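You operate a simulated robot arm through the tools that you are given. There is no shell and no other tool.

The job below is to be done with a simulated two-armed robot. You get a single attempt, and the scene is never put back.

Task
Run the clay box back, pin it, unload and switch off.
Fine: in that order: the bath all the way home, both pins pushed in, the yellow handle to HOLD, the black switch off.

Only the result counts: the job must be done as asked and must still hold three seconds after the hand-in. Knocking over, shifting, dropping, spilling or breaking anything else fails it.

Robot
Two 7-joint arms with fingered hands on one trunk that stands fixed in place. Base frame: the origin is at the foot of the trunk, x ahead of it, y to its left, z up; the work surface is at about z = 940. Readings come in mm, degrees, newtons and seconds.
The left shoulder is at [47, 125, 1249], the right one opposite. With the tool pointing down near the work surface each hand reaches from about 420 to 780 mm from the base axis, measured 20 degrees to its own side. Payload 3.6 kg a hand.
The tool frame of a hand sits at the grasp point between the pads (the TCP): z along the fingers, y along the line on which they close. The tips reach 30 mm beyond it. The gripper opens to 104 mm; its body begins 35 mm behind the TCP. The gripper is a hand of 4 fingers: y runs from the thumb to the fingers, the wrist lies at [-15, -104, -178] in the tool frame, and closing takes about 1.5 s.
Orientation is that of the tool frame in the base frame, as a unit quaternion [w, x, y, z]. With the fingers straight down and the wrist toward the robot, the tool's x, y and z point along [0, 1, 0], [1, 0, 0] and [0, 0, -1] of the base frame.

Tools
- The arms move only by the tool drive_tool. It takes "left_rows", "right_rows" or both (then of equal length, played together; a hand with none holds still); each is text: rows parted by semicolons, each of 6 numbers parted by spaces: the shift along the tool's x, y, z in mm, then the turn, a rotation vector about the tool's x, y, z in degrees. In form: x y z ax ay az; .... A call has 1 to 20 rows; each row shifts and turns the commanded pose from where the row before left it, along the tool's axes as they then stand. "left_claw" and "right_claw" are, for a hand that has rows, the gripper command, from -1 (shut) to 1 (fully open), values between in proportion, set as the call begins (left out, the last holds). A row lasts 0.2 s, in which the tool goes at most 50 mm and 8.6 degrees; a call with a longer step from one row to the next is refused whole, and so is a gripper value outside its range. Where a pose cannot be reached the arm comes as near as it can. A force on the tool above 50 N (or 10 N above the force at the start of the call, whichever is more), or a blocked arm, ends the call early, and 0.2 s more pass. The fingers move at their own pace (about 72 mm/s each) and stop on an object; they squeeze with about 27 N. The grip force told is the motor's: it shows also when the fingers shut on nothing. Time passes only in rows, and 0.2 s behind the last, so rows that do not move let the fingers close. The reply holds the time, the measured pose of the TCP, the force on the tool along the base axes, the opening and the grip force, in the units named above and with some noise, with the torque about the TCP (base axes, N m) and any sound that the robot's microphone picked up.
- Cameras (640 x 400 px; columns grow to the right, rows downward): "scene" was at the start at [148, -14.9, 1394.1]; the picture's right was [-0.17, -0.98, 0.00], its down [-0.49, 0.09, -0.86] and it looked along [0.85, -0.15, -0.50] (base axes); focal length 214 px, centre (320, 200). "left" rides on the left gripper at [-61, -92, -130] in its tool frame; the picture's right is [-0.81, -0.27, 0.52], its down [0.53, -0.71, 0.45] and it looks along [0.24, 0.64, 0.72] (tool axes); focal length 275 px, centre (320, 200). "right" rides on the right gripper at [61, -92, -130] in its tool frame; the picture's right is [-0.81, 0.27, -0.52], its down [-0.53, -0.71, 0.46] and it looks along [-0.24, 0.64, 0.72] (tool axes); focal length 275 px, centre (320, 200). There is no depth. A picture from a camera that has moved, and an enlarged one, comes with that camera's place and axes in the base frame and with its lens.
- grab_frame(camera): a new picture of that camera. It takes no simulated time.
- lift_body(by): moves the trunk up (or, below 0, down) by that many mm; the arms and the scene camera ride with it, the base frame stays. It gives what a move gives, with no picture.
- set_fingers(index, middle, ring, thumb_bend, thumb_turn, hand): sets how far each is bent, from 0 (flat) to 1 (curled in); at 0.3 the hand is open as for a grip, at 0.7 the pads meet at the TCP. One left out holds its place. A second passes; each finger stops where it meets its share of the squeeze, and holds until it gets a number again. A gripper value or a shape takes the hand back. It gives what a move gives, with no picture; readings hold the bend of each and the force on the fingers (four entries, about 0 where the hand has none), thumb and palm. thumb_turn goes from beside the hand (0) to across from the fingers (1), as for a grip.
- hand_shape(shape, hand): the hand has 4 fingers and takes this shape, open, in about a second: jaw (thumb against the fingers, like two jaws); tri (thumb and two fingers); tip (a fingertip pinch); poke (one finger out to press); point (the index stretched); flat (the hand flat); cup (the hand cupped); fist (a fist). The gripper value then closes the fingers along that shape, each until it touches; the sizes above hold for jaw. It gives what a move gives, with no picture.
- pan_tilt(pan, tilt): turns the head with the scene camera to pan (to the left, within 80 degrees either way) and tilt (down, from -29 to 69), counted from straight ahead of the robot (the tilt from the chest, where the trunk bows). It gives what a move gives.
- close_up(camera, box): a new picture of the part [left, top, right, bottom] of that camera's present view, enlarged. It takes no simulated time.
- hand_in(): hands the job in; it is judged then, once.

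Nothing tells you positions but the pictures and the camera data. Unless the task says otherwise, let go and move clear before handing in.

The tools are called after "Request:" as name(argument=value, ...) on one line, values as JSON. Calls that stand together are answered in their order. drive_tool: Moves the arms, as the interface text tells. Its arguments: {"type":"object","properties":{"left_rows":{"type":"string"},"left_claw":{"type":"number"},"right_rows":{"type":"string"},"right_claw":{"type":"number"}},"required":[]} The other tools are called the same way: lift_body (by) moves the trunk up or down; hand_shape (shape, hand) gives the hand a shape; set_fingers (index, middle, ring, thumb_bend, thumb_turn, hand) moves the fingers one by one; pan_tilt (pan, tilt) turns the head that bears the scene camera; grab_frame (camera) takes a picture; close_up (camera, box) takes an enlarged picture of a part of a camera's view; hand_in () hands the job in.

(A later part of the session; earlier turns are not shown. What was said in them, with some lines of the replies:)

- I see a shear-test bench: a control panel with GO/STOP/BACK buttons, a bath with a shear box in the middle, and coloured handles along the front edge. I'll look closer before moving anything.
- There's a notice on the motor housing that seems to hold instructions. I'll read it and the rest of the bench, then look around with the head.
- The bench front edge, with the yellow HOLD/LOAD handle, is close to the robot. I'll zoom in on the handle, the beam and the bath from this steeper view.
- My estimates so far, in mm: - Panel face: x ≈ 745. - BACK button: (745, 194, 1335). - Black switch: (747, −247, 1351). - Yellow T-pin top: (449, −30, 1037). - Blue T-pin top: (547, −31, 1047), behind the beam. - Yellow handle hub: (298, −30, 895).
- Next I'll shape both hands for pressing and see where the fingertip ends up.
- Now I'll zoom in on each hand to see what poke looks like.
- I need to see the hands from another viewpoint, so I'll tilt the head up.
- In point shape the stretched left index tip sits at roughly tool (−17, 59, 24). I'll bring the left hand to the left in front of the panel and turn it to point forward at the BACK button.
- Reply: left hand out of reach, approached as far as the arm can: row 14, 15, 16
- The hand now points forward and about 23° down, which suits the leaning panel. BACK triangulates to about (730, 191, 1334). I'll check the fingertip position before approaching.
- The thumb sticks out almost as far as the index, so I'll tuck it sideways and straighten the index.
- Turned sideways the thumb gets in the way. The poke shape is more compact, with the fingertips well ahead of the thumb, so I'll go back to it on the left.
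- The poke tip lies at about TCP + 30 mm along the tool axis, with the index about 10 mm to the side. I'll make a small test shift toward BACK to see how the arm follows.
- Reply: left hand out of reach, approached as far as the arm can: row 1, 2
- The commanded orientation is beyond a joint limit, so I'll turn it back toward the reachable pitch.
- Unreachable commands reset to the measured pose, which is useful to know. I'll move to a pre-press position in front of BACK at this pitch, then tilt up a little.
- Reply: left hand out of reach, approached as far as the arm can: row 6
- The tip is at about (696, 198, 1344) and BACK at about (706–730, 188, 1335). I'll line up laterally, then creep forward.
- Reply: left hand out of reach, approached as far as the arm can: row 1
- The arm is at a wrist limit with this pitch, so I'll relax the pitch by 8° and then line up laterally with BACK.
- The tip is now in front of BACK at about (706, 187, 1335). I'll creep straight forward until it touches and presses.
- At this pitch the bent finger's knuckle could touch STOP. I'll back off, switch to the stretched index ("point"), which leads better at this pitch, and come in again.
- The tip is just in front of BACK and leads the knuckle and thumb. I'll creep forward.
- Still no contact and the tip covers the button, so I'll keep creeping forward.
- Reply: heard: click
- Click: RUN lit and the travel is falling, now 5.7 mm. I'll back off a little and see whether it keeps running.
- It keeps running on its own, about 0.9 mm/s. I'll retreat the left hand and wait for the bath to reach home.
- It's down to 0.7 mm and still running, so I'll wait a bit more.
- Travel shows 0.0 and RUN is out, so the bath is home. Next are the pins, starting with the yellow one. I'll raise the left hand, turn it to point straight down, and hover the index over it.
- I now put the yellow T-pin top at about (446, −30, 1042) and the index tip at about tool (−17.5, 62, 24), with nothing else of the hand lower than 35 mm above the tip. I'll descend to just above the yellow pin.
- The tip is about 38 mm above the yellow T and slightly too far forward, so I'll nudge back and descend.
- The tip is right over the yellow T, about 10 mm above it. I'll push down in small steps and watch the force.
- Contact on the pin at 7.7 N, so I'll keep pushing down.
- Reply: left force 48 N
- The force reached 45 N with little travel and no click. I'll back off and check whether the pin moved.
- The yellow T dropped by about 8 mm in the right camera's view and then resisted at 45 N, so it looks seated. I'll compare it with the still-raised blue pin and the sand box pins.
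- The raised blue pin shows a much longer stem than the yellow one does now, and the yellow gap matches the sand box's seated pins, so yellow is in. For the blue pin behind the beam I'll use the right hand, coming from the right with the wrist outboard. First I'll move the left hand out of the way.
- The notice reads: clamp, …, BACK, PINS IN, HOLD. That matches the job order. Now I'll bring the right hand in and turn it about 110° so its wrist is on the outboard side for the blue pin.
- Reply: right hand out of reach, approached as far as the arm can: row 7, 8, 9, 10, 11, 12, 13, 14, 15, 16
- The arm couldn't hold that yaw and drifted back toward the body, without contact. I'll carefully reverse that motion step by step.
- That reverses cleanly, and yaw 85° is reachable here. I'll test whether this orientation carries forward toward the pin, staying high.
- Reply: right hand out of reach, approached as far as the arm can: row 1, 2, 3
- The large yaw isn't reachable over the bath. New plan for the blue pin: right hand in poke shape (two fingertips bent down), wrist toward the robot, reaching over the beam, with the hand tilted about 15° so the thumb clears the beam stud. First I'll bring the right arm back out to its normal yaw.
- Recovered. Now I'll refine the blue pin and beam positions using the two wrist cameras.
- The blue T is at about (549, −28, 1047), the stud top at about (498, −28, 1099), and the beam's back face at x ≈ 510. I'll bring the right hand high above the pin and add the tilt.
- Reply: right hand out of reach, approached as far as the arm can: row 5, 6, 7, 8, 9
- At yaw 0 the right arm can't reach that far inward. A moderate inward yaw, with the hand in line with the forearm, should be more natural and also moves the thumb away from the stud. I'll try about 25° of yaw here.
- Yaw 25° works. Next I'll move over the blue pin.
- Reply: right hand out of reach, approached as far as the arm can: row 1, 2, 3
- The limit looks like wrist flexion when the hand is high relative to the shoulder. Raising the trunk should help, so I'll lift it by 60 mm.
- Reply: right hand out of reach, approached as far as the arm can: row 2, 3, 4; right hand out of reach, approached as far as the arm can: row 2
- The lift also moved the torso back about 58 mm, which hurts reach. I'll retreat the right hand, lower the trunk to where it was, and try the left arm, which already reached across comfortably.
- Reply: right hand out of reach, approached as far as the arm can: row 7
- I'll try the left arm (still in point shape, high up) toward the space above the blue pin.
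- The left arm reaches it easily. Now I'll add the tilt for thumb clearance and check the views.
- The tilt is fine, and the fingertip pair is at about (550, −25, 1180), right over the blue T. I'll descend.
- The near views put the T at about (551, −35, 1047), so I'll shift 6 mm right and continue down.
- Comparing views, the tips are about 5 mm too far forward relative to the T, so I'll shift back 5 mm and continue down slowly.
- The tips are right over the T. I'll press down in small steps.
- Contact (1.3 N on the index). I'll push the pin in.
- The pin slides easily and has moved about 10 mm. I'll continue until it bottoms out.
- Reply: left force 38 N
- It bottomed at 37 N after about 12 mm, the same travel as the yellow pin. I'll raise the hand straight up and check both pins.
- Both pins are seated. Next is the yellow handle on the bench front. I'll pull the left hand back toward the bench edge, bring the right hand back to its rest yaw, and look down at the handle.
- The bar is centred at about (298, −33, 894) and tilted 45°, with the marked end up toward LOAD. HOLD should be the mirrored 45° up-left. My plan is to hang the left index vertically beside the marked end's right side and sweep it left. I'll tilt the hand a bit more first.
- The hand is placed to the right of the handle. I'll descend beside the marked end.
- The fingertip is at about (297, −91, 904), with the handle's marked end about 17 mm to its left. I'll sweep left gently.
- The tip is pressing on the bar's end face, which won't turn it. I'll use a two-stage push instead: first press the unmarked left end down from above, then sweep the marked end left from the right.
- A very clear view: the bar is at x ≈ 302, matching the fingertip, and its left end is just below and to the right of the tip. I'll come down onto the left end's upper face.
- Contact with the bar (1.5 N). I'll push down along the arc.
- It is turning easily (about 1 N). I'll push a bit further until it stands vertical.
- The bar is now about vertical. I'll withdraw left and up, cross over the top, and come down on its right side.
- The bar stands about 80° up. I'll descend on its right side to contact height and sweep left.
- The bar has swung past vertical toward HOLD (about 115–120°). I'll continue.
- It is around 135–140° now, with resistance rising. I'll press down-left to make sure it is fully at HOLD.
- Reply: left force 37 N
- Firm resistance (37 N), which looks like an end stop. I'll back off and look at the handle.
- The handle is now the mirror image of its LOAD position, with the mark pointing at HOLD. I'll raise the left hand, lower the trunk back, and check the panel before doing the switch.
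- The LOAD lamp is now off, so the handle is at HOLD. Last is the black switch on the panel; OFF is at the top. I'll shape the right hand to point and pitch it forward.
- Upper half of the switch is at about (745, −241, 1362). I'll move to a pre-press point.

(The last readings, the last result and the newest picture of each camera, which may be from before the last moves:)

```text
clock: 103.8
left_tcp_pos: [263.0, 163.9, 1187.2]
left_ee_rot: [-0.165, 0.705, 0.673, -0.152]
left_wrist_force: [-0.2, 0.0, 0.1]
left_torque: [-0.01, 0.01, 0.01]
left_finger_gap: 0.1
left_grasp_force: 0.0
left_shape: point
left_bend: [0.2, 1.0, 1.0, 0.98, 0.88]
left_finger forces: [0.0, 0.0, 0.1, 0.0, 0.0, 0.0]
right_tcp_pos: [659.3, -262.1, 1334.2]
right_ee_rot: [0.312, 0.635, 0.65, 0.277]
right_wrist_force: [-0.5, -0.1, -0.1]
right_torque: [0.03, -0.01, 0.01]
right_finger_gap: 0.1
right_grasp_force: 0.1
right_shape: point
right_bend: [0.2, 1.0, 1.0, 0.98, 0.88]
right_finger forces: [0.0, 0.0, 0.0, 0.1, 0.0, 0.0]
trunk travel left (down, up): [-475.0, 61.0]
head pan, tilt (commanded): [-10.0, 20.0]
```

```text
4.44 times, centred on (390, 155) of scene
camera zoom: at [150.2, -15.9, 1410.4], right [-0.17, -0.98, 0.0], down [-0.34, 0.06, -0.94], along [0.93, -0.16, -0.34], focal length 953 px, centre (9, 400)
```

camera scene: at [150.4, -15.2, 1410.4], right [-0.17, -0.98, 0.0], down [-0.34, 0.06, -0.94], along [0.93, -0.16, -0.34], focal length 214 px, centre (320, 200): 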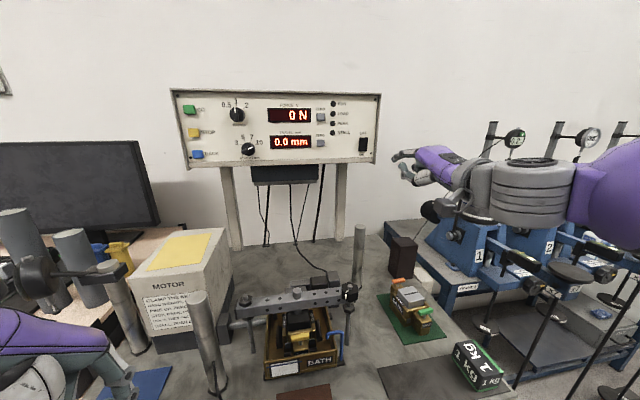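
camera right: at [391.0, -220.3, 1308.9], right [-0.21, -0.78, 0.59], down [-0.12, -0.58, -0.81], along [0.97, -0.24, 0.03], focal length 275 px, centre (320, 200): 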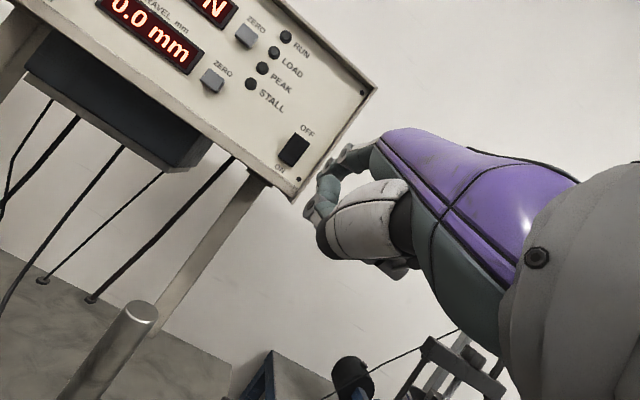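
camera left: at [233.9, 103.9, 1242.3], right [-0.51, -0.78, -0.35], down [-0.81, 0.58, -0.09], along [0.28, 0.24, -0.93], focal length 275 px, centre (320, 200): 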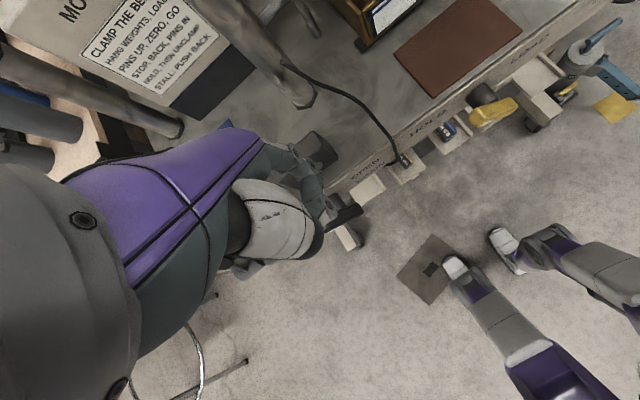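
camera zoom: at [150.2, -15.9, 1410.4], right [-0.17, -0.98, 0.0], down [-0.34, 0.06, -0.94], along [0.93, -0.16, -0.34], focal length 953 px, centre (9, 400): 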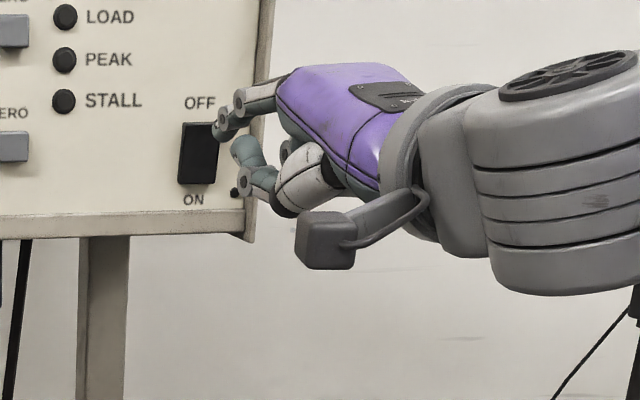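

Request:
drive_tool(right_rows="0.3 -3.8 3.3 0 0 0;0 2.6 3 0 0 0;0 2.6 3 0 0 0;0 2.6 3 0 0 0;0 0 0 0 0 0")

Request:
close_up(camera="scene", box=[330, 110, 450, 200])

Request:
close_up(camera="right", box=[240, 110, 400, 230])

```text
clock: 105.0
left_tcp_pos: [263.5, 163.2, 1188.7]
left_ee_rot: [-0.164, 0.705, 0.673, -0.151]
left_wrist_force: [-0.8, 1.4, 1.1]
left_torque: [-0.03, 0.0, -0.01]
left_finger_gap: 0.0
left_grasp_force: 0.1
left_shape: point
left_bend: [0.2, 1.0, 1.0, 0.98, 0.88]
left_finger forces: [0.0, 0.0, 0.0, 0.1, 0.0, 0.0]
right_tcp_pos: [670.2, -261.8, 1326.7]
right_ee_rot: [0.312, 0.634, 0.65, 0.278]
right_wrist_force: [-0.5, -0.3, -0.6]
right_torque: [-0.01, -0.04, 0.02]
right_finger_gap: 0.1
right_grasp_force: 0.1
right_shape: point
right_bend: [0.2, 1.0, 1.0, 0.98, 0.88]
right_finger forces: [0.0, 0.0, 0.0, 0.0, 0.0, 0.0]
trunk travel left (down, up): [-475.0, 61.0]
head pan, tilt (commanded): [-10.0, 20.0]
```

```text
4.44 times, centred on (390, 155) of scene
camera zoom: at [150.6, -15.5, 1410.4], right [-0.17, -0.98, 0.0], down [-0.34, 0.06, -0.94], along [0.93, -0.16, -0.34], focal length 953 px, centre (9, 400)
```

zoom: 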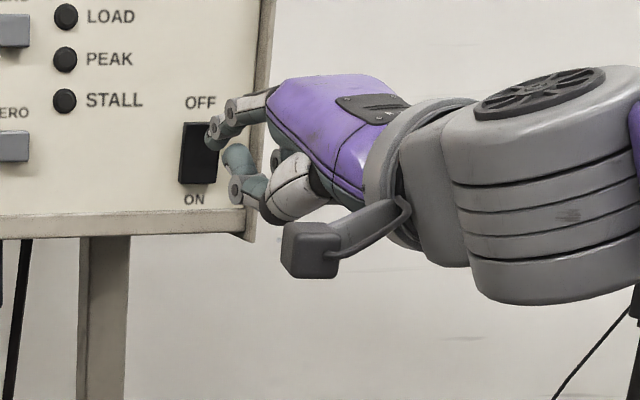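

```text
3.33 times, centred on (320, 170) of right
camera zoom: at [511.6, -198.8, 1339.6], right [-0.21, -0.78, 0.59], down [-0.12, -0.58, -0.81], along [0.97, -0.24, 0.03], focal length 918 px, centre (320, 300)
```

zoom: 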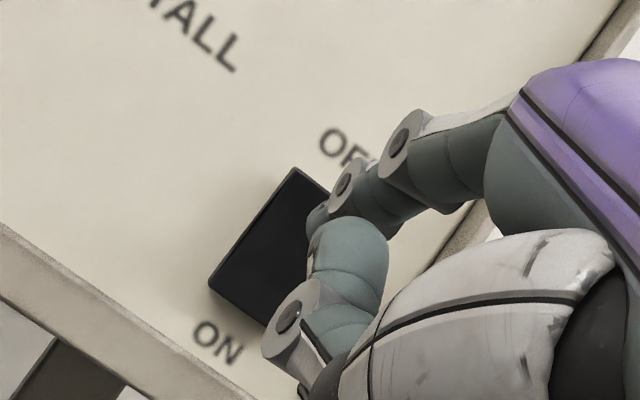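

Request:
drive_tool(right_rows="4 0 0 0 0 0;0 1.95 2.3 0 0 0;0 1.95 2.3 0 0 0;0 1.95 2.3 0 0 0;0 1.95 2.3 0 0 0")

Request:
close_up(camera="scene", box=[180, 80, 420, 230])

Request:
close_up(camera="right", box=[240, 110, 400, 230])

```text
clock: 106.2
left_tcp_pos: [262.3, 164.9, 1187.1]
left_ee_rot: [-0.164, 0.706, 0.673, -0.151]
left_wrist_force: [0.6, 0.5, 0.8]
left_torque: [-0.01, -0.01, 0.04]
left_finger_gap: 0.2
left_grasp_force: 0.0
left_shape: point
left_bend: [0.2, 1.0, 1.0, 0.98, 0.88]
left_finger forces: [0.0, 0.0, 0.0, 0.1, 0.0, 0.1]
right_tcp_pos: [679.1, -256.2, 1330.2]
right_ee_rot: [0.312, 0.634, 0.65, 0.279]
right_wrist_force: [-7.4, -1.0, 1.0]
right_torque: [-0.01, -0.36, 0.06]
right_finger_gap: 96.4
right_grasp_force: 0.0
right_shape: point
right_bend: [0.2, 1.0, 1.0, 0.98, 0.88]
right_finger forces: [7.4, 0.0, 0.1, 0.1, 0.0, 0.0]
trunk travel left (down, up): [-475.0, 61.0]
head pan, tilt (commanded): [-10.0, 20.0]
```

```text
2.67 times, centred on (300, 155) of scene
camera zoom: at [149.0, -15.5, 1410.6], right [-0.17, -0.98, 0.0], down [-0.34, 0.06, -0.94], along [0.93, -0.16, -0.34], focal length 572 px, centre (373, 320)
```

zoom: 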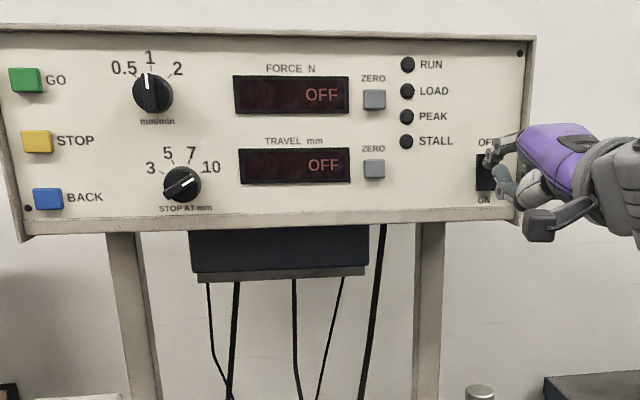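

```text
3.33 times, centred on (320, 170) of right
camera zoom: at [522.1, -193.8, 1341.1], right [-0.22, -0.78, 0.59], down [-0.12, -0.58, -0.81], along [0.97, -0.24, 0.03], focal length 918 px, centre (320, 300)
```

zoom: 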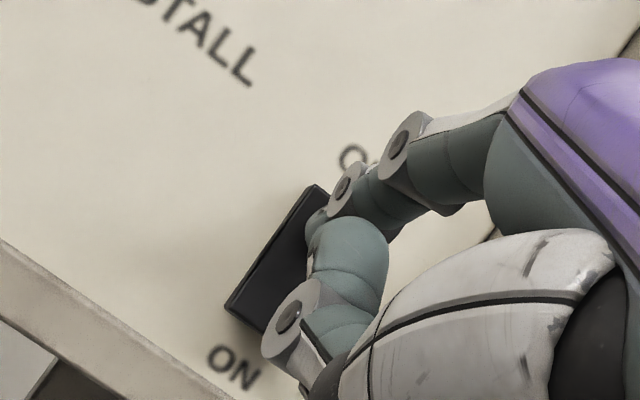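

The displays read OFF. I'll back the right hand straight off and away, then verify everything.

Request:
drive_tool(right_rows="0 -3.3 -3.8 0 0 0;0 -6.5 -7.6 0 0 0;0 -16 -19 0 0 0;0 -26 -30 0 0 0;0 -26 -30 0 0 0;0 0 0 0 0 0")

Request:
close_up(camera="scene", box=[180, 80, 420, 230])

Request:
pan_tilt(pan=0, tilt=50)

Request:
grab_frame(camera="scene")

Request:
close_up(camera="scene", box=[260, 140, 400, 300])

Request:
close_up(camera="scene", box=[290, 165, 350, 215])

```text
clock: 107.7
left_tcp_pos: [263.9, 165.2, 1187.3]
left_ee_rot: [-0.165, 0.705, 0.672, -0.152]
left_wrist_force: [0.4, 0.7, 0.3]
left_torque: [0.0, 0.03, 0.01]
left_finger_gap: 0.3
left_grasp_force: 0.0
left_shape: point
left_bend: [0.2, 1.0, 1.0, 0.98, 0.88]
left_finger forces: [0.1, 0.1, 0.0, 0.1, 0.0, 0.0]
right_tcp_pos: [563.4, -256.0, 1328.2]
right_ee_rot: [0.312, 0.635, 0.65, 0.277]
right_wrist_force: [0.6, 0.4, -0.5]
right_torque: [0.0, 0.01, -0.02]
right_finger_gap: 96.0
right_grasp_force: 0.1
right_shape: point
right_bend: [0.2, 1.0, 1.0, 0.98, 0.88]
right_finger forces: [0.0, 0.1, 0.0, 0.0, 0.0, 0.0]
trunk travel left (down, up): [-475.0, 61.0]
head pan, tilt (commanded): [-10.0, 20.0]
```

```text
2.67 times, centred on (300, 155) of scene
camera zoom: at [151.4, -15.3, 1410.3], right [-0.17, -0.98, 0.0], down [-0.34, 0.06, -0.94], along [0.93, -0.16, -0.34], focal length 572 px, centre (373, 320)
```

zoom: 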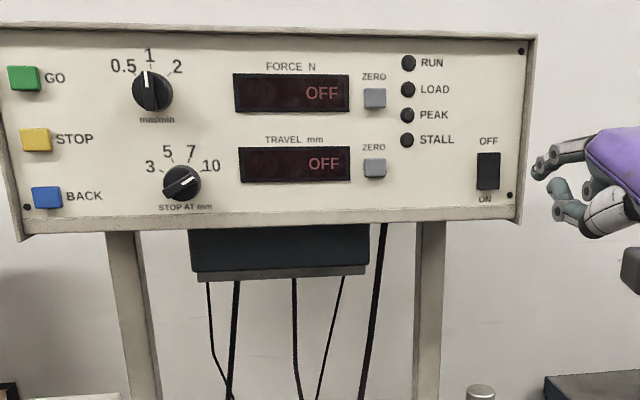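

```text
clock: 108.6
left_tcp_pos: [263.8, 163.7, 1186.7]
left_ee_rot: [-0.165, 0.705, 0.673, -0.153]
left_wrist_force: [-0.3, 0.8, -0.5]
left_torque: [0.02, 0.0, -0.01]
left_finger_gap: 0.3
left_grasp_force: 0.1
left_shape: point
left_bend: [0.2, 1.0, 1.0, 0.98, 0.88]
left_finger forces: [0.1, 0.0, 0.0, 0.0, 0.1, 0.0]
right_tcp_pos: [564.1, -256.9, 1329.7]
right_ee_rot: [0.312, 0.635, 0.65, 0.276]
right_wrist_force: [-0.6, 0.2, 0.3]
right_torque: [0.0, -0.03, 0.0]
right_finger_gap: 96.3
right_grasp_force: 0.1
right_shape: point
right_bend: [0.2, 1.0, 1.0, 0.98, 0.88]
right_finger forces: [0.1, 0.0, 0.1, 0.0, 0.0, 0.1]
trunk travel left (down, up): [-475.0, 61.0]
head pan, tilt (commanded): [0.0, 50.0]
```

```text
taken
camera scene: at [136.1, 0.7, 1364.8], right [0.0, -1.0, 0.0], down [-0.77, 0.0, -0.64], along [0.64, 0.0, -0.77], focal length 214 px, centre (320, 200)
```

scene: 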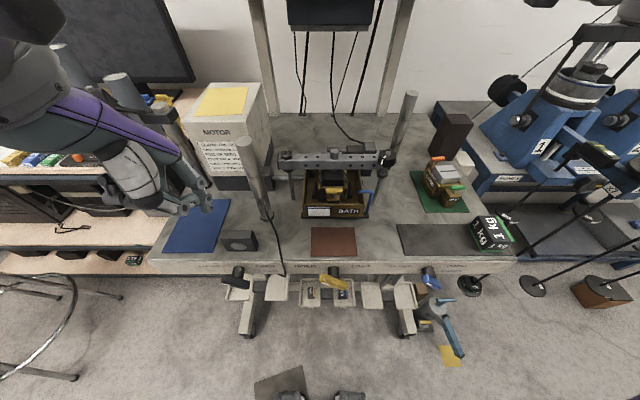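

```text
2.50 times, centred on (330, 220) of scene
camera zoom: at [136.1, 0.7, 1364.8], right [0.0, -1.0, 0.0], down [-0.77, 0.0, -0.64], along [0.64, 0.0, -0.77], focal length 536 px, centre (295, 150)
```

zoom: 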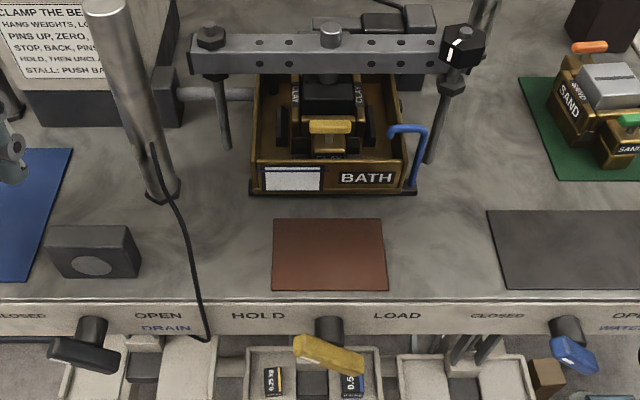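

```text
8.00 times, centred on (320, 190) of scene
camera zoom: at [136.1, 0.7, 1364.8], right [0.0, -1.0, 0.0], down [-0.77, 0.0, -0.64], along [0.64, 0.0, -0.77], focal length 1716 px, centre (320, 280)
```

zoom: 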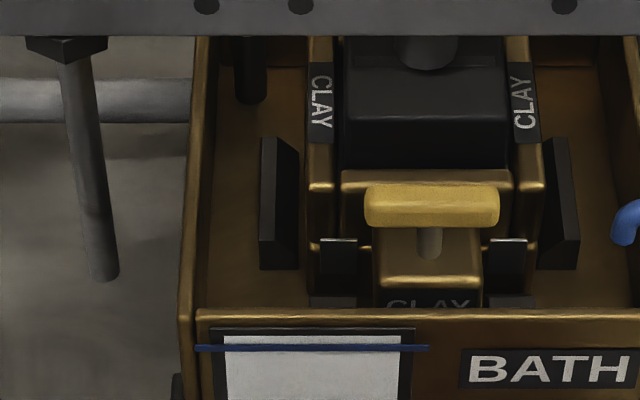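

Here is what I see now, with both hands clear and nothing else on the bench shifted:
- **Bath:** it came home, with travel at 0.0 before power-off.
- **Pins:** both are seated.
- **Yellow handle:** its mark points to HOLD.
- **Black switch:** it's off, and the displays read OFF.

I'm handing in.

Request:
hand_in()

```text
The job is handed in.
```

The job is handed in, with all four steps done in the order you gave. I don't have the verdict on it.

- **Bath:** I pressed BACK. The bath ran home on its own, travel read 0.0 mm and the RUN lamp went out.
- **Pins:** the yellow and blue pins are pushed down until they bottomed, each after about 12 mm of travel. I heard no click from either. I judged them seated from the firm stop, and the gap under the yellow pin matches the sand box's pins.
- **Yellow handle:** it is turned against its stop with the mark pointing at HOLD, and the LOAD lamp went out.
- **Black switch:** it is off, and both displays read OFF.

I saw nothing else on the bench shifted or knocked over, and both hands were clear when I handed in.
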